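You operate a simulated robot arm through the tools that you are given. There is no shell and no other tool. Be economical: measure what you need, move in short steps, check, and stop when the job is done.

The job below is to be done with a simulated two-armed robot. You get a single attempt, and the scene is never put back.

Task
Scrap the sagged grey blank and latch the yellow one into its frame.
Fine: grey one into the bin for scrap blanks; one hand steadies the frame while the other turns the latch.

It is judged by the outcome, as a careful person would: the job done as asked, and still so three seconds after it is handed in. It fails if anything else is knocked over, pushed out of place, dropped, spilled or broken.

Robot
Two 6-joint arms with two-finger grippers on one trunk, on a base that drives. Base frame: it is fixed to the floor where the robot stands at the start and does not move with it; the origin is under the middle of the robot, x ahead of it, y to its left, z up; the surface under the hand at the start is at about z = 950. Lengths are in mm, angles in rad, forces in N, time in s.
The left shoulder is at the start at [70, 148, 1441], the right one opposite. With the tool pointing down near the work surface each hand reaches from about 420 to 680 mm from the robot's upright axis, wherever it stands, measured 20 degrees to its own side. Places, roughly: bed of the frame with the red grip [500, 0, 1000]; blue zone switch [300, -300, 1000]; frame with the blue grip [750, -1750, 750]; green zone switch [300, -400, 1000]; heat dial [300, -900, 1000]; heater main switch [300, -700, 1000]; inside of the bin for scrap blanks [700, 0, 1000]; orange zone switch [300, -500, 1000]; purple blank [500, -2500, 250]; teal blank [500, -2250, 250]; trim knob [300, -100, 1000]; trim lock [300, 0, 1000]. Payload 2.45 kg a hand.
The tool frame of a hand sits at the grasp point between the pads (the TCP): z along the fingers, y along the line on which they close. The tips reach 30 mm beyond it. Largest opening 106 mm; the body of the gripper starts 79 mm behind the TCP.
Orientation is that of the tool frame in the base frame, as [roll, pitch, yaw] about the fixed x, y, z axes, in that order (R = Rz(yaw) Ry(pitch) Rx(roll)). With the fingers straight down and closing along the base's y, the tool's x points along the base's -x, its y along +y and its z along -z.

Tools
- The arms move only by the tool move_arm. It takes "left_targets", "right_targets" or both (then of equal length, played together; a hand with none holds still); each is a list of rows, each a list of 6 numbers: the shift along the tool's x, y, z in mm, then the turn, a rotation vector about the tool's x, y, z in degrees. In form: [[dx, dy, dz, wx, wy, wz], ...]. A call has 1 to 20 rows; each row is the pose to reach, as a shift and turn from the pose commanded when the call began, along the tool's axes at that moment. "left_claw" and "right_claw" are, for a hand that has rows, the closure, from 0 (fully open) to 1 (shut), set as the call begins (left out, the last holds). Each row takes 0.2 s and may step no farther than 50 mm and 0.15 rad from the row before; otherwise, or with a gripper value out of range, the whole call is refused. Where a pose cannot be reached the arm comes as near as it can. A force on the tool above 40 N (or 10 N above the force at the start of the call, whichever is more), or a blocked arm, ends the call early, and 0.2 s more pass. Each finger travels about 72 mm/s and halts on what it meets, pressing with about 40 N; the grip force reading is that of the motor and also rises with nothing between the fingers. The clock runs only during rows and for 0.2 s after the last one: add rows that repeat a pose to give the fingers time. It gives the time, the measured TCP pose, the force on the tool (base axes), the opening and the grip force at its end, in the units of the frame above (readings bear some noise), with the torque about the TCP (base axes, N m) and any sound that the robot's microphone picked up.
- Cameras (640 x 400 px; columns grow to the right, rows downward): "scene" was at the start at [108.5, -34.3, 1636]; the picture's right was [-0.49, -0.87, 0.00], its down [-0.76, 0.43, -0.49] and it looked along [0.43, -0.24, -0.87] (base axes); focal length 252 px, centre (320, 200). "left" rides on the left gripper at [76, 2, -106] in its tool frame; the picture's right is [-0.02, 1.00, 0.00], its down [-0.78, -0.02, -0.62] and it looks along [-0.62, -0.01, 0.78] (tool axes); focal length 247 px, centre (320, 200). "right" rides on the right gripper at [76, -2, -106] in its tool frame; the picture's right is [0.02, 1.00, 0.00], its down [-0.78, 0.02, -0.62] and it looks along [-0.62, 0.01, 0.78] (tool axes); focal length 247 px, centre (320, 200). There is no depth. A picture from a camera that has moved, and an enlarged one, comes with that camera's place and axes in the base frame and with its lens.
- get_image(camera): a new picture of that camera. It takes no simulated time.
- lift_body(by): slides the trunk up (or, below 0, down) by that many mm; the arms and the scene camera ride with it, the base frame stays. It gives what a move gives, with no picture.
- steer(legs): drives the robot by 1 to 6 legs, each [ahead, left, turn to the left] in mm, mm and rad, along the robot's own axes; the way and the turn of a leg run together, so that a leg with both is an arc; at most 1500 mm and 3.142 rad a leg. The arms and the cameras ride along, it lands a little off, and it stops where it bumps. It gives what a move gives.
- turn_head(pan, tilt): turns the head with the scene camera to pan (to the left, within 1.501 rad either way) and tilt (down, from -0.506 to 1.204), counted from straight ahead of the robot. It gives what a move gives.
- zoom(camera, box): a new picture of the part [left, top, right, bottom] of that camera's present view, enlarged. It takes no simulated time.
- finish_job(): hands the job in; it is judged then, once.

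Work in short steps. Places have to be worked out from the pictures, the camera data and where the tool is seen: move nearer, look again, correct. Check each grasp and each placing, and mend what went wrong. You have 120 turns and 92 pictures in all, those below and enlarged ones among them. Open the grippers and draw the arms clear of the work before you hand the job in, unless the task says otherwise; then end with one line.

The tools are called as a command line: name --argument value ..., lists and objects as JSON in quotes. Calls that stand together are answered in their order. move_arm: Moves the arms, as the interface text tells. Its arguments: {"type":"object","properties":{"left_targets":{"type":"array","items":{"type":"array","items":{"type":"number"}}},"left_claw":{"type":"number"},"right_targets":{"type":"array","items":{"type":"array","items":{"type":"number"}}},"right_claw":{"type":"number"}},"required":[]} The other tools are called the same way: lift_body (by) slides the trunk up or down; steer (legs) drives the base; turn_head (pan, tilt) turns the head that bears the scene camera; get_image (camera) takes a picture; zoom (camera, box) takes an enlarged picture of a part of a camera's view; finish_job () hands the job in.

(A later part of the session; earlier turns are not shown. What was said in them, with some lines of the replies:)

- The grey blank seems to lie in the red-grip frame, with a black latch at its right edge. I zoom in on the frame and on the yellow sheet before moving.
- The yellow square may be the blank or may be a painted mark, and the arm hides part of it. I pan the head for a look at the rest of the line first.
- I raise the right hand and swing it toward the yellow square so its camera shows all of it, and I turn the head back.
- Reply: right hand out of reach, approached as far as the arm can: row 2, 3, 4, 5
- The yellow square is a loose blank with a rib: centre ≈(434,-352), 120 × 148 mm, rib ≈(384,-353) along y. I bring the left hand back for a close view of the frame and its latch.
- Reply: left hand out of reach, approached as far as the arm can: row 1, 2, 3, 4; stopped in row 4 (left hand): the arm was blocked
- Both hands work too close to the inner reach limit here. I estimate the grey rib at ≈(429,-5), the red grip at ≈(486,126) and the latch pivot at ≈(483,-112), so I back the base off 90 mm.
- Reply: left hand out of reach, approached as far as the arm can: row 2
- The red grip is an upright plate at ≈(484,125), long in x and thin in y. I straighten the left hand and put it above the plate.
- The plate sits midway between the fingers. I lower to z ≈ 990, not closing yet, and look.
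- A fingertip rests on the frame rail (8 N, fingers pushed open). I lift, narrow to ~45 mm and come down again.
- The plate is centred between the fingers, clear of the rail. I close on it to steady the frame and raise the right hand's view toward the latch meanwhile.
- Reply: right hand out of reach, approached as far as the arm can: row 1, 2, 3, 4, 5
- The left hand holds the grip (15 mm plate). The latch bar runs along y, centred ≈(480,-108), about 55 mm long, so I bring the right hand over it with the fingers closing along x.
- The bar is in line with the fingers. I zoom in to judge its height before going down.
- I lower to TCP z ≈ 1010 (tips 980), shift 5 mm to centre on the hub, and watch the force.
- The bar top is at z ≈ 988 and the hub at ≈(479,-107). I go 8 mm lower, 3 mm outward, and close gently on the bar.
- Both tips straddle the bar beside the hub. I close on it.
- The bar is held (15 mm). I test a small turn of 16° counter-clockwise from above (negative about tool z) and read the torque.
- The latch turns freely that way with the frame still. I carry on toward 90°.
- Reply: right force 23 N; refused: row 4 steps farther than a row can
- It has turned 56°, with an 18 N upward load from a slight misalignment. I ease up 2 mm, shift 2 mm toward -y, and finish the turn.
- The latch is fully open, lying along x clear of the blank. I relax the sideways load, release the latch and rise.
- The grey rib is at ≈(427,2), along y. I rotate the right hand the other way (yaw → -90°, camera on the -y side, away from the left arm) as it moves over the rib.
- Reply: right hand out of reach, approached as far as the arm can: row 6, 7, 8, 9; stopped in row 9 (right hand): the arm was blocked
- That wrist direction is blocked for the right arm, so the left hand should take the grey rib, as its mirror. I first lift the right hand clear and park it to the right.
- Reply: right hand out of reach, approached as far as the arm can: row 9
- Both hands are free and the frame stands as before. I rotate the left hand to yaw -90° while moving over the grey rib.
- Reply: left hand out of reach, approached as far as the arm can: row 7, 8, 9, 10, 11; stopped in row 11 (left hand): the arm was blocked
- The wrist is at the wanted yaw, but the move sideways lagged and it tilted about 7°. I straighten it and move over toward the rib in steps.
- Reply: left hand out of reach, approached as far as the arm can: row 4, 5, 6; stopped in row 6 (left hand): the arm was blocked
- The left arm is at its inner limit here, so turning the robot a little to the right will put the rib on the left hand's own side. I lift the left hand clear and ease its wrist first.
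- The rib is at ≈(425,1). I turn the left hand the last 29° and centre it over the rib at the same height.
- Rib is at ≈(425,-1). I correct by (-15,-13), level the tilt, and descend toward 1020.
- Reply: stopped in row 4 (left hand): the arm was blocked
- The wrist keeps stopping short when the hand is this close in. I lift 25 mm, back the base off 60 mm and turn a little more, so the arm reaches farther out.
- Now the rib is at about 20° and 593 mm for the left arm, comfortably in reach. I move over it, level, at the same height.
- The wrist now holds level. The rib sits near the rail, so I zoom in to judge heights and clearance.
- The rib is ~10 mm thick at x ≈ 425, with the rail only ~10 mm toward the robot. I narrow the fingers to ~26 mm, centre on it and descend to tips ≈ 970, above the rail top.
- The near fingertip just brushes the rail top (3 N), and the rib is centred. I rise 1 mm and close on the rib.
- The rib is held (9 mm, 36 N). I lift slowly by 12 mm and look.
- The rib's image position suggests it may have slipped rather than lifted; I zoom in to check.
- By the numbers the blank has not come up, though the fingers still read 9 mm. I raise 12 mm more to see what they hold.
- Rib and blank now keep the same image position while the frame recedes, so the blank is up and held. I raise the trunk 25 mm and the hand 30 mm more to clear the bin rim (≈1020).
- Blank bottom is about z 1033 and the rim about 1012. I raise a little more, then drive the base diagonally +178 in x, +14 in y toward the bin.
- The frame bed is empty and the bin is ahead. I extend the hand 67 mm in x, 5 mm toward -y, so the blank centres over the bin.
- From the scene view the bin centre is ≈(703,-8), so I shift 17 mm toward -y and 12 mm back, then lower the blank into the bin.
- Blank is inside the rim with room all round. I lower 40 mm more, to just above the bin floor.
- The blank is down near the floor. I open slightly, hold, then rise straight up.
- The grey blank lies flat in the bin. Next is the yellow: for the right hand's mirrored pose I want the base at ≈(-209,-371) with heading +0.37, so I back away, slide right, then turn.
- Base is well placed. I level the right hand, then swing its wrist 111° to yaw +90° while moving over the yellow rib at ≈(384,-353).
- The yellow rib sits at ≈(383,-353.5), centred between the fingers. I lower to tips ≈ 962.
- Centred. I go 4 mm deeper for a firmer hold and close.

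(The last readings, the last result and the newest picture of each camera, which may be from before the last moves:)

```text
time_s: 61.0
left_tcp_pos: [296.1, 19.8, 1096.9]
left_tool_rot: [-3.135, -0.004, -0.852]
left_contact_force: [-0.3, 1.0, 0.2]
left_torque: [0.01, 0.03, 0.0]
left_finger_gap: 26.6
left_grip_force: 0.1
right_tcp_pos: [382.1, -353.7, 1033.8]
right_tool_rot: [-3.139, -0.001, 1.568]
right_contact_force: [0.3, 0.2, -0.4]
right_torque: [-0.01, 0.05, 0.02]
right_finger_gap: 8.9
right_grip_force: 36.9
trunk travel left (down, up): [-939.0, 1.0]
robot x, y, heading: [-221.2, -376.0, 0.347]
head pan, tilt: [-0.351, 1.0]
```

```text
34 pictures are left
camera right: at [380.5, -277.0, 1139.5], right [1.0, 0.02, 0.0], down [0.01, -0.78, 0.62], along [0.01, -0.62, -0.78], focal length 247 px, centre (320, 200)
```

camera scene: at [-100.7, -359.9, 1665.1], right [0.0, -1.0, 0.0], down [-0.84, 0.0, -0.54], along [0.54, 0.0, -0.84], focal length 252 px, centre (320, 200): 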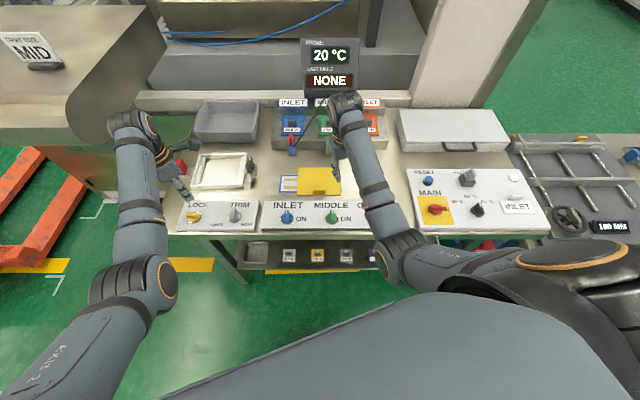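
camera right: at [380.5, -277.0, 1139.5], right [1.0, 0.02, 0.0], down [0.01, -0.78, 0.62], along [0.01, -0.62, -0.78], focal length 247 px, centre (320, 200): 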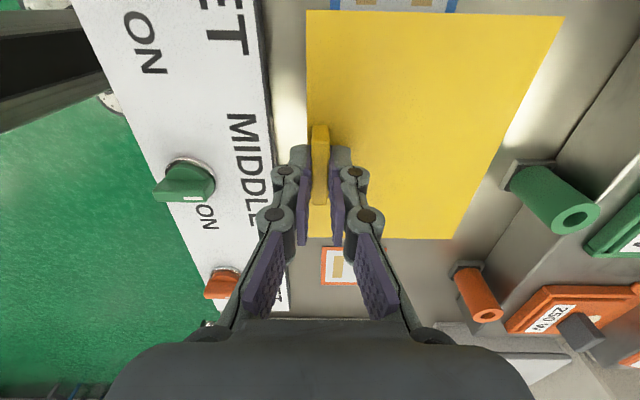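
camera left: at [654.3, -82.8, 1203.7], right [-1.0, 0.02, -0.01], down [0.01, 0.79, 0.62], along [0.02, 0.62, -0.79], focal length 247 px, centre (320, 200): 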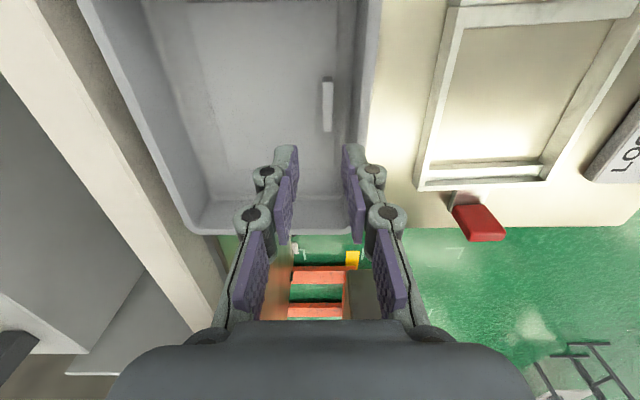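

The yellow blank is lifted (9 mm grip). I raise it 30 mm more and slide the base by world (+42,+352), which carries it over the frame.

move_arm --right_targets '[[0, 0, -15, 0, 0, 0], [0, 0, -30, 0, 0, 0], [0, 0, -40, 0, 0, 0]]'

steer --legs '[[159, 316, 0]]'

get_image --camera "right"

get_image --camera "scene"

```text
time_s: 61.8
left_tcp_pos: [296.7, 18.6, 1096.8]
left_tool_rot: [-3.133, -0.005, -0.849]
left_contact_force: [-0.4, 0.5, -0.1]
left_torque: [-0.04, -0.01, 0.03]
left_finger_gap: 26.3
left_grip_force: 0.1
right_tcp_pos: [382.3, -354.4, 1073.8]
right_tool_rot: [3.141, 0.0, 1.569]
right_contact_force: [-0.2, -0.5, -0.9]
right_torque: [0.03, -0.01, 0.01]
right_finger_gap: 8.9
right_grip_force: 36.6
trunk travel left (down, up): [-939.0, 1.0]
robot x, y, heading: [-216.3, -372.6, 0.351]
head pan, tilt: [-0.351, 1.0]
```

```text
time_s: 63.7
left_tcp_pos: [324.6, 289.0, 1099.5]
left_tool_rot: [3.133, -0.011, -0.861]
left_contact_force: [-21.3, -9.3, 7.2]
left_torque: [0.6, -2.79, -0.64]
left_finger_gap: 26.3
left_grip_force: 0.1
right_tcp_pos: [410.4, -77.8, 1077.3]
right_tool_rot: [3.136, -0.005, 1.567]
right_contact_force: [0.4, -0.3, -0.5]
right_torque: [0.0, 0.0, 0.0]
right_finger_gap: 8.9
right_grip_force: 36.7
trunk travel left (down, up): [-939.0, 1.0]
robot x, y, heading: [-187.3, -94.6, 0.343]
head pan, tilt: [-0.351, 1.0]
stopped in leg 1: the force on the tool passed its limit at 119 N (the readings are from after the stop); the commanded pose is now the measured one
```

```text
33 pictures are left
camera right: at [408.1, -1.1, 1183.1], right [1.0, 0.02, 0.01], down [0.01, -0.78, 0.62], along [0.01, -0.62, -0.79], focal length 247 px, centre (320, 200)
```

right: 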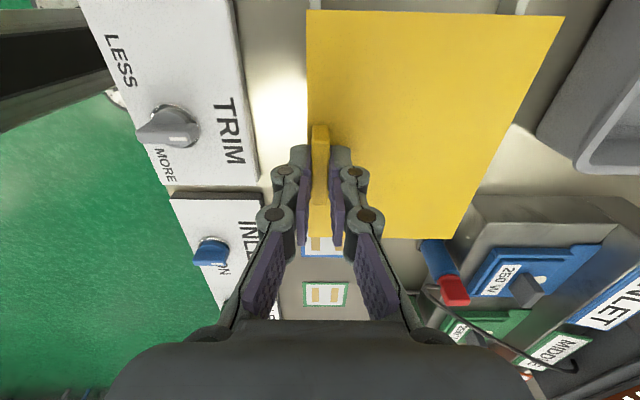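

```text
32 pictures are left
camera scene: at [-76.3, -82.8, 1665.9], right [0.0, -1.0, 0.0], down [-0.84, 0.0, -0.54], along [0.54, 0.0, -0.84], focal length 252 px, centre (320, 200)
```

scene: 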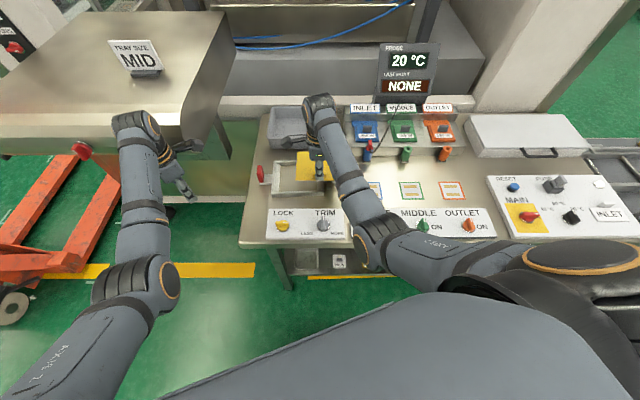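

The left wrist bumped the cabinet front; the yellow blank is still held. I pull the left hand straight back toward the robot, away from the cabinet.

move_arm --left_targets '[[-4, 9, 0, 0, 0, 0], [-11, 28, 0, 0, 0, 0], [-18, 47, 0, 0, 0, 0], [-25, 65, 0, 0, 0, 0], [-32, 84, 0, 0, 0, 0], [-39, 102, 0, 0, 0, 0]]'

get_image --camera "scene"

```text
time_s: 65.1
left_tcp_pos: [227.3, 256.0, 1092.7]
left_tool_rot: [3.133, -0.012, -0.859]
left_contact_force: [0.2, -0.2, -0.2]
left_torque: [0.0, -0.01, -0.03]
left_finger_gap: 26.4
left_grip_force: 0.0
left hand out of reach, approached as far as the arm can: row 6
right_tcp_pos: [414.7, -75.9, 1075.2]
right_tool_rot: [-3.14, -0.002, 1.566]
right_contact_force: [-0.5, -0.2, -0.2]
right_torque: [0.02, -0.02, 0.01]
right_finger_gap: 9.1
right_grip_force: 36.7
trunk travel left (down, up): [-939.0, 1.0]
robot x, y, heading: [-183.3, -92.3, 0.347]
head pan, tilt: [-0.351, 1.0]
```

```text
31 pictures are left
camera scene: at [-68.5, -79.0, 1665.3], right [0.0, -1.0, 0.0], down [-0.84, 0.0, -0.54], along [0.54, 0.0, -0.84], focal length 252 px, centre (320, 200)
```

scene: 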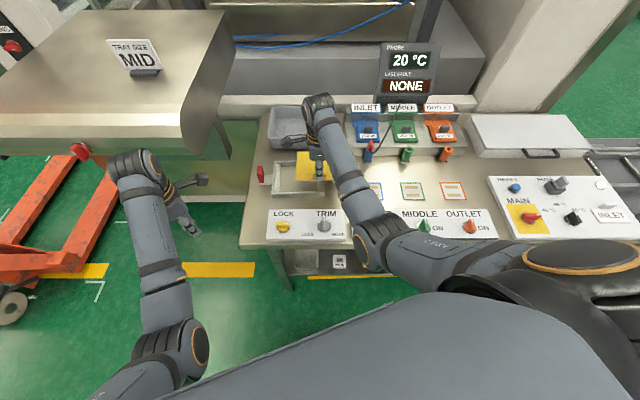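

The left arm is clear. I cover the remaining (+9,+74) mm with the right arm itself rather than the base.

move_arm --right_targets '[[15, 2, 0, 0, 0, 0], [30, 4, 0, 0, 0, 0], [45, 6, 0, 0, 0, 0], [60, 8, 0, 0, 0, 0], [74, 9, 0, 0, 0, 0], [74, 9, 10, 0, 0, 0], [74, 9, 20, 0, 0, 0], [74, 9, 30, 0, 0, 0]]'

get_image --camera "right"

```text
time_s: 66.9
left_tcp_pos: [230.1, 255.8, 1090.8]
left_tool_rot: [3.13, -0.012, -0.86]
left_contact_force: [-0.2, 0.0, -0.3]
left_torque: [0.0, 0.02, -0.02]
left_finger_gap: 26.4
left_grip_force: 0.1
right_tcp_pos: [426.4, -0.2, 1045.0]
right_tool_rot: [3.141, 0.0, 1.567]
right_contact_force: [0.6, -0.1, -1.1]
right_torque: [0.03, 0.04, 0.0]
right_finger_gap: 9.0
right_grip_force: 36.8
trunk travel left (down, up): [-939.0, 1.0]
robot x, y, heading: [-182.5, -95.0, 0.351]
head pan, tilt: [-0.351, 1.0]
```

```text
30 pictures are left
camera right: at [424.3, 77.1, 1149.8], right [1.0, 0.02, 0.0], down [0.01, -0.78, 0.62], along [0.01, -0.62, -0.78], focal length 247 px, centre (320, 200)
```

right: 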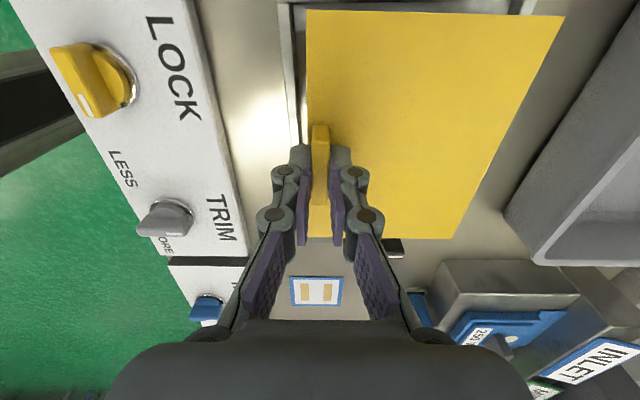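

By my numbers the blank spans x 417–537, y ±74, the same place the grey one lay. I lower to just above the rail top and check the edges.

move_arm --right_targets '[[0, 1, 10, 0, 0, 0], [0, 1, 20, 0, 0, 0], [0, 1, 29, 0, 0, 0], [0, 1, 29, 0, 0, 0]]'

zoom --camera "right" --box '[250, 0, 590, 260]'

zoom --camera "scene" --box '[240, 130, 370, 220]'

```text
time_s: 67.9
left_tcp_pos: [228.2, 254.8, 1091.8]
left_tool_rot: [3.132, -0.012, -0.861]
left_contact_force: [-0.3, 0.0, 0.7]
left_torque: [0.02, 0.0, -0.02]
left_finger_gap: 26.5
left_grip_force: 0.0
right_tcp_pos: [425.9, -1.1, 1015.8]
right_tool_rot: [3.141, 0.001, 1.566]
right_contact_force: [-0.2, 0.3, -0.3]
right_torque: [0.02, 0.03, -0.01]
right_finger_gap: 8.8
right_grip_force: 36.5
trunk travel left (down, up): [-939.0, 1.0]
robot x, y, heading: [-190.0, -97.7, 0.347]
head pan, tilt: [-0.351, 1.0]
```

```text
1.54 times, centred on (420, 130) of right
camera zoom: at [424.9, 76.7, 1121.1], right [1.0, 0.02, 0.0], down [0.01, -0.78, 0.62], along [0.01, -0.62, -0.78], focal length 380 px, centre (166, 308)
```

zoom: 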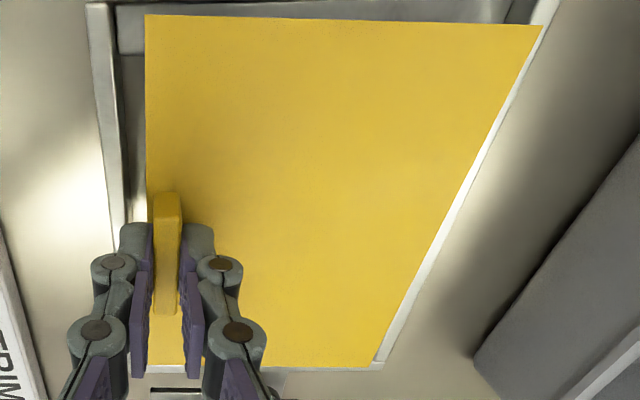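

```text
4.44 times, centred on (305, 175) of scene
camera zoom: at [-66.8, -78.0, 1665.1], right [0.0, -1.0, 0.0], down [-0.84, 0.0, -0.54], along [0.54, 0.0, -0.84], focal length 1121 px, centre (387, 311)
```

zoom: 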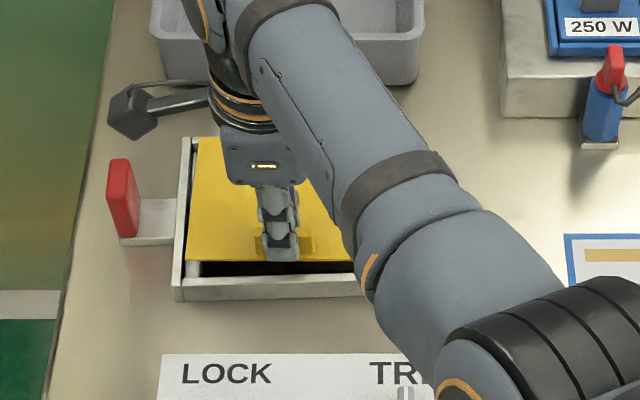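

The near gap is wide (409 vs 418) while the far edge overlaps the far rail (inner ≈536). I shift 4.5 mm toward the robot, then lower in small steps.

move_arm --right_targets '[[0, -4.5, 0, 0, 0, 0], [0, -4.5, 3, 0, 0, 0], [0, -4.5, 6, 0, 0, 0], [0, -4.5, 6, 0, 0, 0]]'

zoom --camera "right" --box '[250, 0, 590, 260]'

```text
time_s: 68.9
left_tcp_pos: [227.7, 255.1, 1090.9]
left_tool_rot: [3.13, -0.013, -0.86]
left_contact_force: [-0.4, 0.1, -0.1]
left_torque: [-0.02, -0.02, -0.01]
left_finger_gap: 26.6
left_grip_force: 0.1
right_tcp_pos: [422.3, -0.1, 1008.4]
right_tool_rot: [3.141, -0.001, 1.568]
right_contact_force: [0.1, -0.3, -1.6]
right_torque: [0.0, -0.01, 0.0]
right_finger_gap: 8.9
right_grip_force: 36.8
trunk travel left (down, up): [-939.0, 1.0]
robot x, y, heading: [-185.7, -91.7, 0.35]
head pan, tilt: [-0.351, 1.0]
```

```text
1.54 times, centred on (420, 130) of right
camera zoom: at [421.0, 76.3, 1114.3], right [1.0, 0.02, 0.0], down [0.01, -0.78, 0.62], along [0.01, -0.62, -0.78], focal length 380 px, centre (166, 308)
```

zoom: 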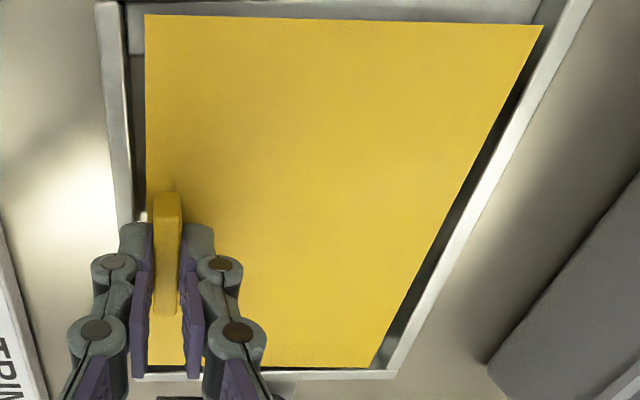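

Gaps show on all sides now. I lower further in 2–3 mm steps, watching for contact.

move_arm --right_targets '[[0, 0, 3, 0, 0, 0], [0, 0, 6, 0, 0, 0], [0, 0, 6, 0, 0, 0]]'

zoom --camera "right" --box '[250, 0, 590, 260]'

```text
time_s: 69.7
left_tcp_pos: [227.3, 254.7, 1091.1]
left_tool_rot: [3.132, -0.011, -0.86]
left_contact_force: [0.1, -0.5, 0.6]
left_torque: [0.01, -0.01, -0.02]
left_finger_gap: 26.2
left_grip_force: 0.1
right_tcp_pos: [421.8, -0.7, 1003.0]
right_tool_rot: [3.141, -0.001, 1.568]
right_contact_force: [-0.3, -0.6, -0.4]
right_torque: [0.03, 0.01, 0.03]
right_finger_gap: 9.0
right_grip_force: 36.3
trunk travel left (down, up): [-939.0, 1.0]
robot x, y, heading: [-185.3, -88.7, 0.35]
head pan, tilt: [-0.351, 1.0]
```

```text
1.54 times, centred on (420, 130) of right
camera zoom: at [420.9, 76.8, 1108.7], right [1.0, 0.02, 0.0], down [0.01, -0.78, 0.62], along [0.01, -0.62, -0.78], focal length 380 px, centre (166, 308)
```

zoom: 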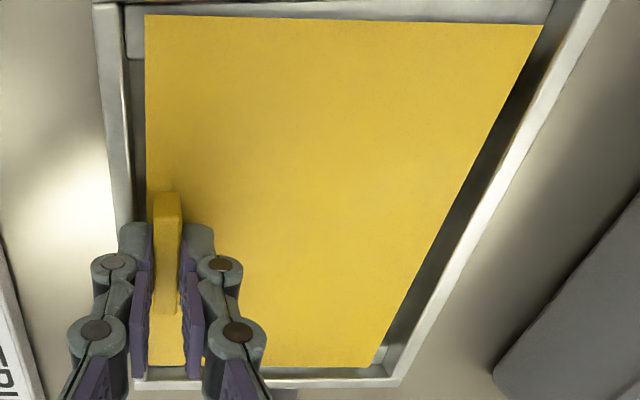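

The far gap is now the larger one, and the near finger is close above the rail. I shift 2.5 mm forward and lower 2 mm at a time.

move_arm --right_targets '[[0, 2.5, 0, 0, 0, 0], [0, 2.5, 2, 0, 0, 0], [0, 2.5, 4, 0, 0, 0], [0, 2.5, 4, 0, 0, 0]]'

zoom --camera "right" --box '[250, 0, 590, 260]'

```text
time_s: 70.7
left_tcp_pos: [227.4, 255.9, 1091.7]
left_tool_rot: [3.132, -0.013, -0.86]
left_contact_force: [-0.3, -0.4, -1.0]
left_torque: [-0.03, -0.02, -0.03]
left_finger_gap: 26.5
left_grip_force: 0.1
right_tcp_pos: [425.2, -0.1, 1000.0]
right_tool_rot: [3.139, 0.0, 1.566]
right_contact_force: [1.1, 1.1, 4.8]
right_torque: [-0.18, -0.04, 0.05]
right_finger_gap: 9.0
right_grip_force: 36.7
trunk travel left (down, up): [-939.0, 1.0]
robot x, y, heading: [-186.2, -91.1, 0.348]
head pan, tilt: [-0.351, 1.0]
```

```text
1.54 times, centred on (420, 130) of right
camera zoom: at [423.1, 76.4, 1105.9], right [1.0, 0.02, 0.0], down [0.01, -0.78, 0.62], along [0.01, -0.62, -0.78], focal length 380 px, centre (166, 308)
```

zoom: 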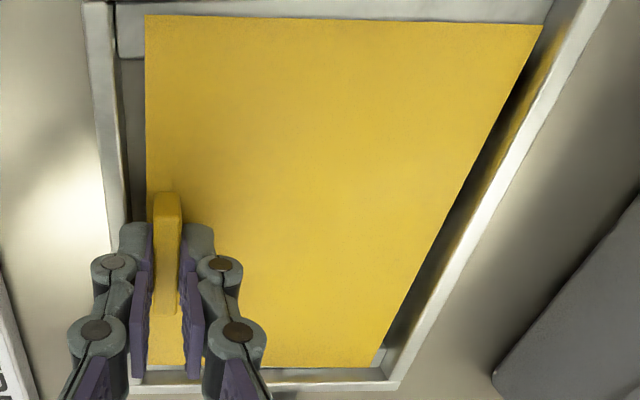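

It touched down (5 N) with gaps all round. I open just a little (to ~12 mm, to avoid pushing the rail) and rise.

move_arm --right_targets '[[0, 0, 0, 0, 0, 0], [0, 0, 0, 0, 0, 0]]' --right_claw 0.88

move_arm --right_targets '[[0, 0, -3, 0, 0, 0], [0, 0, -8, 0, 0, 0], [0, 0, -20, 0, 0, 0], [0, 0, -40, 0, 0, 0], [0, 0, -55, 0, 0, 0]]'

get_image --camera "right"

```text
time_s: 71.3
left_tcp_pos: [227.8, 255.3, 1090.7]
left_tool_rot: [3.132, -0.012, -0.859]
left_contact_force: [-1.3, 0.5, 0.6]
left_torque: [0.01, -0.04, -0.01]
left_finger_gap: 26.7
left_grip_force: 0.1
right_tcp_pos: [425.3, -1.3, 999.4]
right_tool_rot: [3.141, 0.0, 1.566]
right_contact_force: [-0.1, 0.3, -0.6]
right_torque: [-0.01, 0.04, 0.03]
right_finger_gap: 12.8
right_grip_force: 0.1
trunk travel left (down, up): [-939.0, 1.0]
robot x, y, heading: [-185.0, -91.5, 0.347]
head pan, tilt: [-0.351, 1.0]
```

```text
time_s: 72.5
left_tcp_pos: [227.5, 255.6, 1090.9]
left_tool_rot: [3.131, -0.013, -0.859]
left_contact_force: [-0.5, -0.4, 0.5]
left_torque: [-0.01, -0.02, 0.0]
left_finger_gap: 26.6
left_grip_force: 0.1
right_tcp_pos: [422.9, -0.6, 1053.6]
right_tool_rot: [3.141, 0.0, 1.568]
right_contact_force: [-0.5, 0.1, 0.0]
right_torque: [-0.02, -0.02, -0.03]
right_finger_gap: 12.8
right_grip_force: 0.1
trunk travel left (down, up): [-939.0, 1.0]
robot x, y, heading: [-183.5, -93.7, 0.345]
head pan, tilt: [-0.351, 1.0]
```

```text
24 pictures are left
camera right: at [421.6, 76.3, 1160.1], right [1.0, 0.02, 0.0], down [0.01, -0.78, 0.62], along [0.01, -0.62, -0.78], focal length 247 px, centre (320, 200)
```

right: 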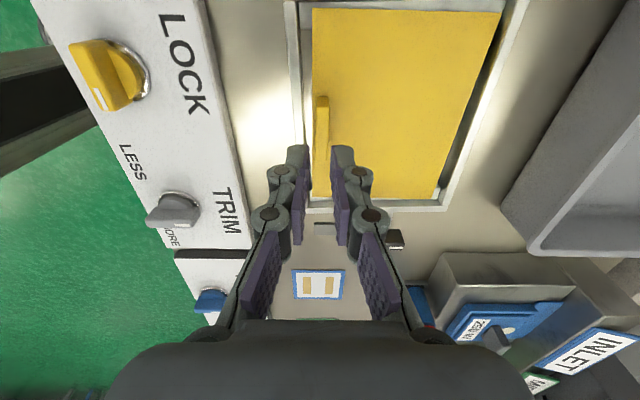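

The yellow blank is seated in the frame. I raise the right hand and drive back to the pose that suited both hands at the frame: base ≈(-90,0), heading 0.

move_arm --right_targets '[[0, 0, -15, 0, 0, 0], [0, 0, -30, 0, 0, 0]]' --right_claw 0.65

steer --legs '[[0, 0, -0.347], [93, 93, 0]]'

get_image --camera "scene"

```text
time_s: 73.1
left_tcp_pos: [227.2, 255.2, 1092.0]
left_tool_rot: [3.132, -0.011, -0.859]
left_contact_force: [-0.6, -1.4, -0.2]
left_torque: [-0.03, -0.03, 0.02]
left_finger_gap: 26.7
left_grip_force: 0.0
right_tcp_pos: [423.1, -1.2, 1084.8]
right_tool_rot: [3.141, 0.0, 1.568]
right_contact_force: [0.9, 0.1, 0.6]
right_torque: [0.03, 0.02, 0.03]
right_finger_gap: 37.3
right_grip_force: 0.1
trunk travel left (down, up): [-939.0, 1.0]
robot x, y, heading: [-183.2, -92.9, 0.345]
head pan, tilt: [-0.351, 1.0]
```

```text
time_s: 75.5
left_tcp_pos: [415.6, 184.2, 1090.9]
left_tool_rot: [3.133, -0.01, -1.208]
left_contact_force: [0.1, -1.0, 0.7]
left_torque: [0.02, -0.02, 0.02]
left_finger_gap: 26.6
left_grip_force: 0.0
right_tcp_pos: [511.5, -123.9, 1086.3]
right_tool_rot: [3.141, -0.001, 1.216]
right_contact_force: [-0.2, 0.6, 0.0]
right_torque: [0.04, 0.0, -0.02]
right_finger_gap: 37.3
right_grip_force: 0.0
trunk travel left (down, up): [-939.0, 1.0]
robot x, y, heading: [-92.0, 2.0, 0.001]
head pan, tilt: [-0.351, 1.0]
```

```text
23 pictures are left
camera scene: at [23.8, -28.6, 1665.3], right [-0.35, -0.94, 0.0], down [-0.79, 0.29, -0.54], along [0.51, -0.18, -0.84], focal length 252 px, centre (320, 200)
```

scene: 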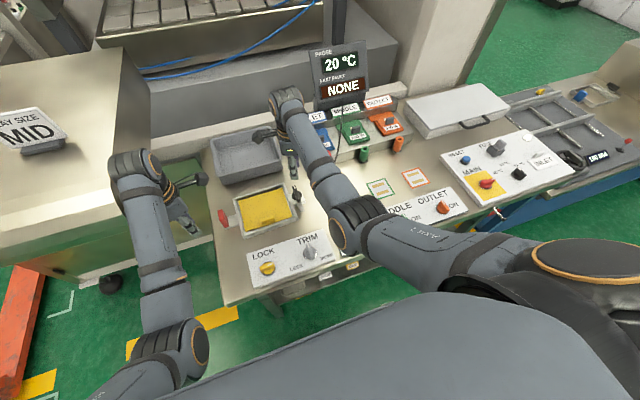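

All clear. I lower the trunk back 25 mm and turn both hands together: left toward the red grip (closing along y), right above the open latch bar (closing along y).

lift_body --by -25

move_arm --left_targets '[[6, -3, 0, 0, 0, 8], [12, -6, 0, 0, 0, 16], [18, -9, 0, 0, 0, 24], [24, -12, 0, 0, 0, 32], [30, -15, 0, 0, 0, 40], [36, -18, 0, 0, 0, 48], [42, -21, 0, 0, 0, 56], [48, -24, 0, 0, 0, 64], [54, -27, 0, 0, 0, 72], [60, -30, 0, 0, 0, 80], [66, -33, 0, 0, 0, 88], [72, -36, 0, 0, 0, 96], [76, -39, 0, 0, 0, 104], [78.6, -41, 0, 0, 0, 110.5]]' --left_claw 0.6 --right_targets '[[0, -3, 0, 0, 0, -8], [0, -6, 0, 0, 0, -16], [0, -9, 0, 0, 0, -24], [0, -12, 0, 0, 0, -32], [1, -15, 0, 0, 0, -40], [1, -18, 0, 0, 0, -48], [1, -21, 0, 0, 0, -56], [1, -24, 0, 0, 0, -64], [2, -27, 0, 0, 0, -72], [2, -30, 0, 0, 0, -80], [2, -32, 0, 0, 0, -88], [3, -34, 0, 0, 0, -96], [3, -35, 0, 0, 0, -104], [3, -35, 0, 0, 0, -110]]'

get_image --camera "left"

get_image --camera "right"

```text
time_s: 76.2
left_tcp_pos: [416.1, 186.6, 1066.0]
left_tool_rot: [3.13, -0.012, -1.208]
left_contact_force: [0.0, -0.1, 0.7]
left_torque: [0.0, -0.05, -0.02]
left_finger_gap: 26.6
left_grip_force: 0.0
right_tcp_pos: [514.2, -121.3, 1059.9]
right_tool_rot: [-3.141, 0.001, 1.216]
right_contact_force: [0.0, 0.1, 0.2]
right_torque: [-0.02, -0.01, 0.01]
right_finger_gap: 37.4
right_grip_force: 0.1
trunk travel left (down, up): [-914.0, 26.0]
robot x, y, heading: [-89.2, -0.6, 0.001]
head pan, tilt: [-0.351, 1.0]
```

```text
time_s: 79.2
left_tcp_pos: [483.0, 127.0, 1065.7]
left_tool_rot: [-3.127, -0.007, -3.137]
left_contact_force: [0.3, 0.1, 0.0]
left_torque: [0.02, 0.01, 0.0]
left_finger_gap: 42.4
left_grip_force: 0.1
right_tcp_pos: [481.2, -108.1, 1059.6]
right_tool_rot: [3.141, 0.001, 3.141]
right_contact_force: [0.2, 0.6, 0.8]
right_torque: [-0.01, 0.01, 0.0]
right_finger_gap: 37.2
right_grip_force: 0.0
trunk travel left (down, up): [-914.0, 26.0]
robot x, y, heading: [-86.3, -0.5, -0.005]
head pan, tilt: [-0.351, 1.0]
```

```text
22 pictures are left
camera left: at [407.7, 130.9, 1172.6], right [0.02, 1.0, -0.02], down [0.79, -0.01, 0.62], along [0.62, -0.02, -0.79], focal length 247 px, centre (320, 200)
```

left: 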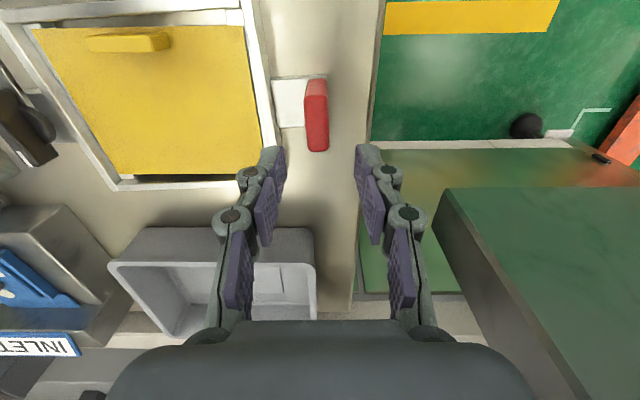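

```text
21 pictures are left
camera right: at [404.9, -107.1, 1164.8], right [-0.02, 1.0, 0.0], down [0.78, 0.02, 0.62], along [0.62, 0.01, -0.78], focal length 247 px, centre (320, 200)
```

right: 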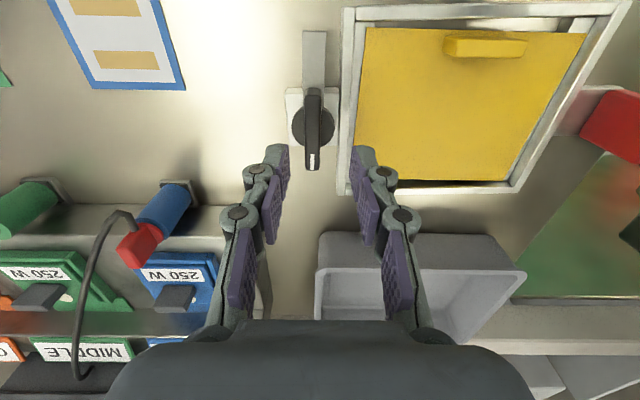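

The blank lies square in the frame, latch still open. The red plate is ≈2 mm toward -y of the left hand; I descend to the same grip as before and close on it.

move_arm --left_targets '[[0, -2, 20, 0, 0, 0], [0, -2, 40, 0, 0, 0], [0, -2, 60, 0, 0, 0], [0, -2, 76, 0, 0, 0], [0, -2, 76, 0, 0, 0]]'

zoom --camera "left" --box '[200, 80, 440, 260]'

```text
time_s: 80.4
left_tcp_pos: [481.7, 124.7, 988.3]
left_tool_rot: [-3.126, -0.006, -3.136]
left_contact_force: [-0.1, 0.4, 0.7]
left_torque: [-0.01, 0.01, 0.02]
left_finger_gap: 42.5
left_grip_force: 0.0
right_tcp_pos: [481.3, -106.9, 1060.2]
right_tool_rot: [-3.142, 0.001, 3.137]
right_contact_force: [-0.5, -0.3, -0.5]
right_torque: [0.07, -0.01, 0.02]
right_finger_gap: 37.1
right_grip_force: 0.0
trunk travel left (down, up): [-914.0, 26.0]
robot x, y, heading: [-90.1, -0.7, 0.001]
head pan, tilt: [-0.351, 1.0]
```

```text
2.22 times, centred on (320, 170) of left
camera zoom: at [407.4, 127.4, 1095.8], right [0.02, 1.0, -0.01], down [0.79, 0.0, 0.62], along [0.62, -0.02, -0.79], focal length 549 px, centre (320, 267)
```

zoom: 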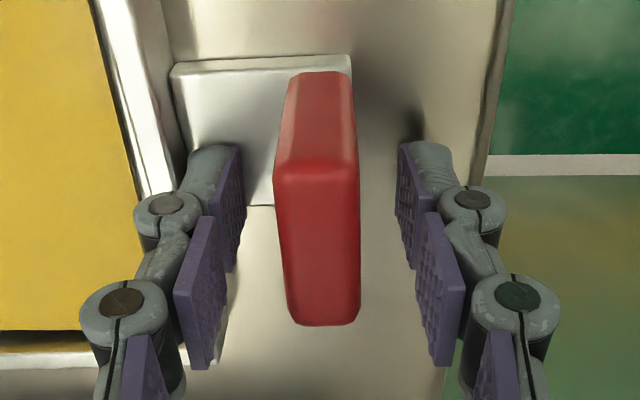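

Centred. I close the left hand; meanwhile the right hand comes down over the latch bar, 3.5 mm toward -y.

move_arm --left_targets '[[0, 0, 0, 0, 0, 0], [0, 0, 0, 0, 0, 0], [0, 0, 0, 0, 0, 0], [0, 0, 0, 0, 0, 0]]' --left_claw 1.0 --right_targets '[[1, -3.5, 15, 0, 0, 0], [1, -3.5, 30, 0, 0, 0], [1, -3.5, 45, 0, 0, 0], [1, -3.5, 52, 0, 0, 0]]'

zoom --camera "right" --box '[200, 40, 440, 260]'

```text
time_s: 81.4
left_tcp_pos: [483.0, 123.6, 990.0]
left_tool_rot: [-3.128, -0.004, -3.136]
left_contact_force: [0.8, 1.5, 0.8]
left_torque: [0.21, -0.23, 0.07]
left_finger_gap: 15.5
left_grip_force: 39.6
right_tcp_pos: [481.6, -110.9, 1007.4]
right_tool_rot: [3.14, -0.001, 3.137]
right_contact_force: [-0.1, -0.2, 1.0]
right_torque: [-0.01, 0.01, 0.01]
right_finger_gap: 37.2
right_grip_force: 0.0
trunk travel left (down, up): [-914.0, 26.0]
robot x, y, heading: [-92.8, 1.4, -0.002]
head pan, tilt: [-0.351, 1.0]
```

```text
1.82 times, centred on (320, 150) of right
camera zoom: at [404.8, -110.8, 1112.7], right [-0.02, 1.0, 0.0], down [0.78, 0.01, 0.62], along [0.62, 0.01, -0.78], focal length 449 px, centre (320, 291)
```

zoom: 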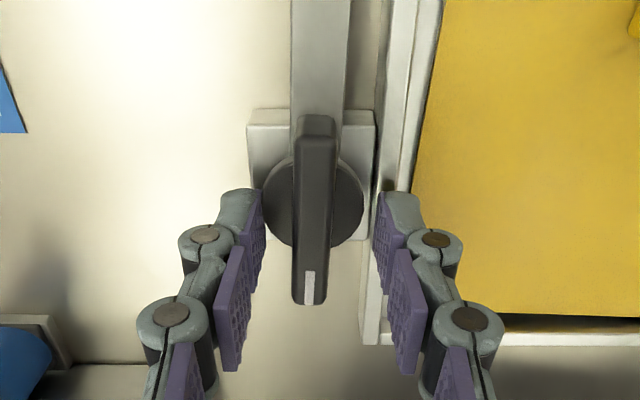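

The bar is ≈1.6 mm toward -y of the finger centre. I correct to ≈(478.5,-112.5), lower 7 mm, and close on the bar.

move_arm --right_targets '[[3, -1.6, 3, 0, 0, 0], [3, -1.6, 6.5, 0, 0, 0], [3, -1.6, 6.5, 0, 0, 0]]'

move_arm --right_targets '[[0, 0, 0, 0, 0, 0], [0, 0, 0, 0, 0, 0], [0, 0, 0, 0, 0, 0], [0, 0, 0, 0, 0, 0]]' --right_claw 1.0

zoom --camera "right" --box '[200, 40, 440, 260]'

```text
time_s: 82.2
left_tcp_pos: [482.1, 124.1, 990.1]
left_tool_rot: [-3.126, -0.006, -3.137]
left_contact_force: [1.9, 0.0, 1.6]
left_torque: [0.21, -0.29, 0.14]
left_finger_gap: 15.5
left_grip_force: 40.5
right_tcp_pos: [477.6, -111.2, 1001.4]
right_tool_rot: [3.141, -0.002, 3.137]
right_contact_force: [-1.1, -0.1, 2.1]
right_torque: [0.05, 0.04, 0.05]
right_finger_gap: 36.9
right_grip_force: 0.1
trunk travel left (down, up): [-914.0, 26.0]
robot x, y, heading: [-90.8, -2.4, -0.001]
head pan, tilt: [-0.351, 1.0]
```

```text
time_s: 83.2
left_tcp_pos: [483.0, 125.6, 990.2]
left_tool_rot: [-3.126, -0.008, -3.136]
left_contact_force: [0.6, 7.9, 1.3]
left_torque: [0.28, 0.02, 0.07]
left_finger_gap: 14.9
left_grip_force: 39.9
right_tcp_pos: [477.8, -113.0, 1001.9]
right_tool_rot: [-3.139, 0.001, 3.137]
right_contact_force: [-0.1, -7.0, 1.1]
right_torque: [-0.23, -0.24, 0.05]
right_finger_gap: 15.3
right_grip_force: 40.6
trunk travel left (down, up): [-914.0, 26.0]
robot x, y, heading: [-93.1, 0.1, -0.007]
head pan, tilt: [-0.351, 1.0]
```

```text
1.82 times, centred on (320, 150) of right
camera zoom: at [401.1, -112.6, 1106.9], right [-0.02, 1.0, 0.0], down [0.78, 0.01, 0.62], along [0.62, 0.01, -0.78], focal length 449 px, centre (320, 291)
```

zoom: 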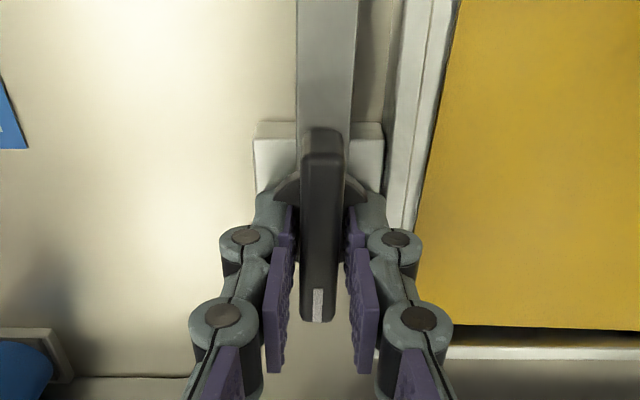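

Held. I turn the latch back clockwise from above about the pivot, first 48°, checking loads.

move_arm --right_targets '[[0, -1, 0, 0, 0, 8], [0, -1, 0, 0, 0, 16], [0, -1, 0, 0, 0, 24], [0, -1, 0, 0, 0, 32], [0, -1, 0, 0, 0, 40], [0, -1, 0, 0, 0, 48]]'

zoom --camera "right" --box '[160, 0, 480, 260]'

```text
time_s: 84.6
left_tcp_pos: [483.2, 124.5, 989.5]
left_tool_rot: [-3.131, -0.005, -3.134]
left_contact_force: [0.4, 21.5, 1.2]
left_torque: [0.6, -0.18, 0.25]
left_finger_gap: 15.6
left_grip_force: 40.0
right_tcp_pos: [477.2, -115.3, 1001.0]
right_tool_rot: [-3.139, 0.002, 2.296]
right_contact_force: [-2.6, -21.4, 2.6]
right_torque: [0.01, 0.63, 0.09]
right_finger_gap: 15.2
right_grip_force: 40.4
trunk travel left (down, up): [-914.0, 26.0]
robot x, y, heading: [-91.2, -5.7, 0.001]
head pan, tilt: [-0.351, 1.0]
```

```text
1.54 times, centred on (320, 130) of right
camera zoom: at [425.1, -57.3, 1106.8], right [0.73, 0.68, 0.0], down [0.53, -0.57, 0.62], along [0.42, -0.46, -0.78], focal length 380 px, centre (320, 308)
```

zoom: 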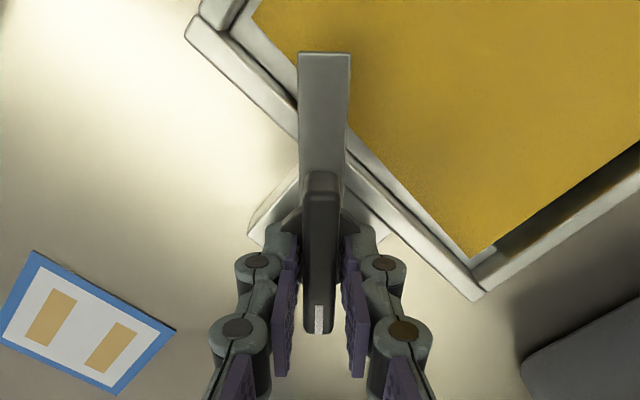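

It turns, with ~21 N squeezing the two hands together along y. I relieve 3 mm toward -y and complete the turn to 90°.

move_arm --right_targets '[[-2.2, -2, 0, 0, 0, 0], [-2.2, -2, 0, 0, 0, 8], [-2.2, -2, 0, 0, 0, 16], [-2.2, -2, 0, 0, 0, 24], [-2.2, -2, 0, 0, 0, 32], [-2.2, -2, 0, 0, 0, 40], [-2.2, -2, 0, 0, 0, 42]]'

zoom --camera "right" --box '[160, 0, 480, 260]'

```text
time_s: 86.2
left_tcp_pos: [482.9, 123.9, 989.8]
left_tool_rot: [-3.129, -0.007, -3.138]
left_contact_force: [2.3, 19.8, 0.1]
left_torque: [0.68, -0.15, 0.54]
left_finger_gap: 15.1
left_grip_force: 40.0
right_tcp_pos: [476.9, -115.7, 1001.6]
right_tool_rot: [3.141, 0.003, 1.564]
right_contact_force: [-2.5, -17.8, 0.3]
right_torque: [-0.42, 0.1, 0.0]
right_finger_gap: 15.0
right_grip_force: 39.6
trunk travel left (down, up): [-914.0, 26.0]
robot x, y, heading: [-89.8, 2.0, -0.001]
head pan, tilt: [-0.351, 1.0]
```

```text
1.54 times, centred on (320, 130) of right
camera zoom: at [476.3, -38.9, 1106.8], right [1.0, 0.01, 0.0], down [0.01, -0.78, 0.62], along [0.01, -0.62, -0.78], focal length 380 px, centre (320, 308)
```

zoom: 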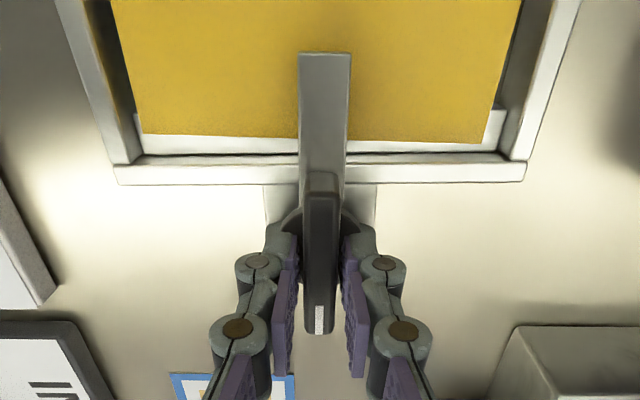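

The latch strip lies over the yellow blank, square to the rail. I release the latch, rise and look.

move_arm --right_targets '[[-3, 0, 0, 0, 0, 0], [-3, 0, 0, 0, 0, 0]]'

move_arm --right_targets '[[0, 0, 0, 0, 0, 0], [0, 0, 0, 0, 0, 0], [0, 0, -15, 0, 0, 0], [0, 0, -35, 0, 0, 0], [0, 0, -55, 0, 0, 0]]' --right_claw 0.65

get_image --camera "right"

```text
time_s: 86.8
left_tcp_pos: [482.8, 122.6, 990.0]
left_tool_rot: [-3.124, -0.005, -3.137]
left_contact_force: [3.4, 5.9, 0.8]
left_torque: [0.6, -0.22, 0.58]
left_finger_gap: 15.6
left_grip_force: 39.8
right_tcp_pos: [477.3, -118.7, 1002.0]
right_tool_rot: [-3.141, -0.003, 1.568]
right_contact_force: [-2.2, -6.1, -0.4]
right_torque: [-1.12, 0.06, -0.03]
right_finger_gap: 15.4
right_grip_force: 40.1
trunk travel left (down, up): [-914.0, 26.0]
robot x, y, heading: [-91.2, -0.3, -0.004]
head pan, tilt: [-0.351, 1.0]
```

```text
time_s: 88.0
left_tcp_pos: [482.8, 123.8, 990.0]
left_tool_rot: [-3.128, -0.007, -3.138]
left_contact_force: [-0.5, -1.8, 1.4]
left_torque: [0.12, -0.21, -0.08]
left_finger_gap: 15.4
left_grip_force: 39.8
right_tcp_pos: [476.6, -118.7, 1057.8]
right_tool_rot: [3.141, -0.001, 1.564]
right_contact_force: [-0.5, -0.3, -0.2]
right_torque: [0.02, -0.04, -0.03]
right_finger_gap: 37.1
right_grip_force: 0.0
trunk travel left (down, up): [-914.0, 26.0]
robot x, y, heading: [-90.3, -0.7, -0.007]
head pan, tilt: [-0.351, 1.0]
```

```text
15 pictures are left
camera right: at [475.0, -41.4, 1162.6], right [1.0, 0.02, 0.0], down [0.01, -0.78, 0.62], along [0.01, -0.62, -0.78], focal length 247 px, centre (320, 200)
```

right: 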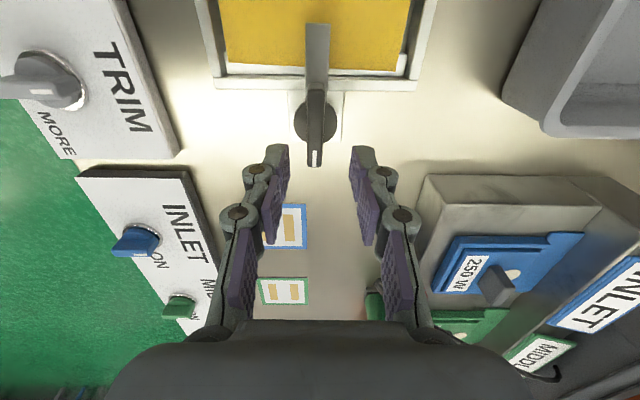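

Latched. Now I open the left hand, rise, and draw both hands up and away.

move_arm --left_targets '[[0, 0, 0, 0, 0, 0], [0, 0, 0, 0, 0, 0], [0, 0, -20, 0, 0, 0], [0, 0, -45, 0, 0, 0], [0, 0, -70, 0, 0, 0]]' --left_claw 0.6 --right_targets '[[0, 0, 0, 0, 0, 0], [-15, 0, 0, 0, 0, 0], [-35, 0, 0, 0, 0, 0], [-55, 0, 0, 0, 0, 0], [-80, 0, 0, 0, 0, 0]]'

steer --legs '[[-150, 0, 0]]'

get_image --camera "scene"

zoom --camera "scene" --box '[180, 100, 340, 220]'

get_image --camera "left"

```text
time_s: 89.2
left_tcp_pos: [481.8, 123.0, 1062.3]
left_tool_rot: [-3.127, -0.008, -3.138]
left_contact_force: [0.1, -0.4, -0.3]
left_torque: [0.02, -0.01, 0.04]
left_finger_gap: 42.4
left_grip_force: 0.1
right_tcp_pos: [476.7, -202.2, 1055.5]
right_tool_rot: [3.14, -0.002, 1.566]
right_contact_force: [-1.4, 0.2, -0.3]
right_torque: [0.04, -0.02, 0.03]
right_finger_gap: 37.4
right_grip_force: 0.3
trunk travel left (down, up): [-914.0, 26.0]
robot x, y, heading: [-89.1, 1.0, -0.002]
head pan, tilt: [-0.351, 1.0]
```

```text
time_s: 90.6
left_tcp_pos: [332.5, 124.4, 1059.1]
left_tool_rot: [-3.127, -0.008, -3.139]
left_contact_force: [0.7, 0.0, 0.3]
left_torque: [-0.02, -0.01, 0.02]
left_finger_gap: 42.2
left_grip_force: 0.1
right_tcp_pos: [327.2, -201.6, 1054.8]
right_tool_rot: [-3.137, 0.001, 1.563]
right_contact_force: [-0.7, -0.8, -0.3]
right_torque: [0.0, 0.02, -0.03]
right_finger_gap: 36.8
right_grip_force: 0.1
trunk travel left (down, up): [-914.0, 26.0]
robot x, y, heading: [-242.6, 1.3, -0.002]
head pan, tilt: [-0.351, 1.0]
```

```text
14 pictures are left
camera scene: at [-121.9, -26.0, 1639.8], right [-0.35, -0.94, 0.0], down [-0.79, 0.29, -0.54], along [0.5, -0.19, -0.84], focal length 252 px, centre (320, 200)
```

scene: 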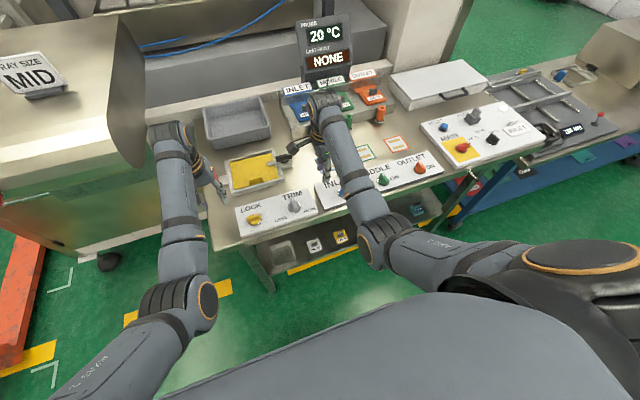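

```text
3.33 times, centred on (260, 160) of scene
camera zoom: at [-121.9, -26.0, 1639.8], right [-0.35, -0.94, 0.0], down [-0.79, 0.29, -0.54], along [0.5, -0.19, -0.84], focal length 841 px, centre (520, 333)
```

zoom: 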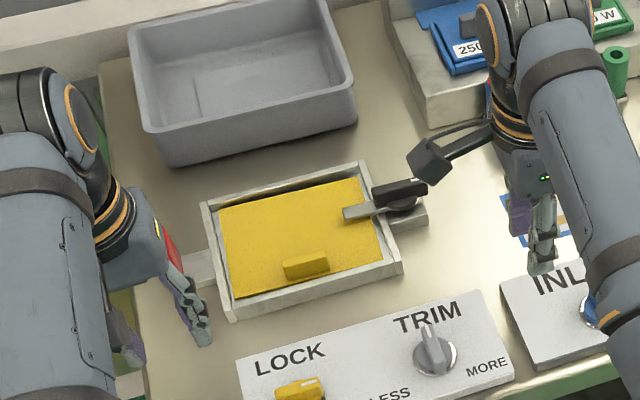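

```text
12 pictures are left
camera left: at [257.6, 126.7, 1166.1], right [0.02, 1.0, -0.01], down [0.79, -0.01, 0.61], along [0.61, -0.02, -0.79], focal length 247 px, centre (320, 200)
```

left: 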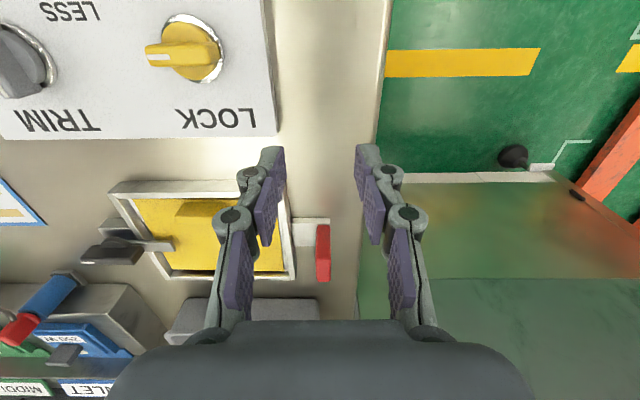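

Grey blank is in the bin, the yellow one sits under the closed latch, and nothing else has moved. I open both grippers fully in free space.

move_arm --left_targets '[[0, 0, -10, 0, 0, 0], [0, 0, -15, 0, 0, 0], [0, 0, -15, 0, 0, 0]]' --left_claw 0 --right_targets '[[0, 0, -10, 0, 0, 0], [0, 0, -15, 0, 0, 0], [0, 0, -15, 0, 0, 0]]' --right_claw 0

```text
time_s: 91.4
left_tcp_pos: [331.5, 124.3, 1076.6]
left_tool_rot: [-3.126, -0.006, -3.14]
left_contact_force: [0.5, 0.2, 0.1]
left_torque: [0.02, -0.02, 0.04]
left_finger_gap: 105.9
left_grip_force: 0.0
right_tcp_pos: [323.4, -201.1, 1071.6]
right_tool_rot: [-3.141, 0.0, 1.564]
right_contact_force: [0.4, 0.0, -0.2]
right_torque: [0.0, -0.03, -0.02]
right_finger_gap: 106.1
right_grip_force: 0.1
trunk travel left (down, up): [-914.0, 26.0]
robot x, y, heading: [-244.3, 3.2, -0.006]
head pan, tilt: [-0.351, 1.0]
```

Both grippers are open and clear of the work, so I hand the job in.

finish_job

```text
The job is handed in.
```

The grey blank is in the scrap bin and the yellow blank is latched in the red-grip frame; while driving, the left wrist bumped the cabinet front once (119 N), with no visible damage or shift.
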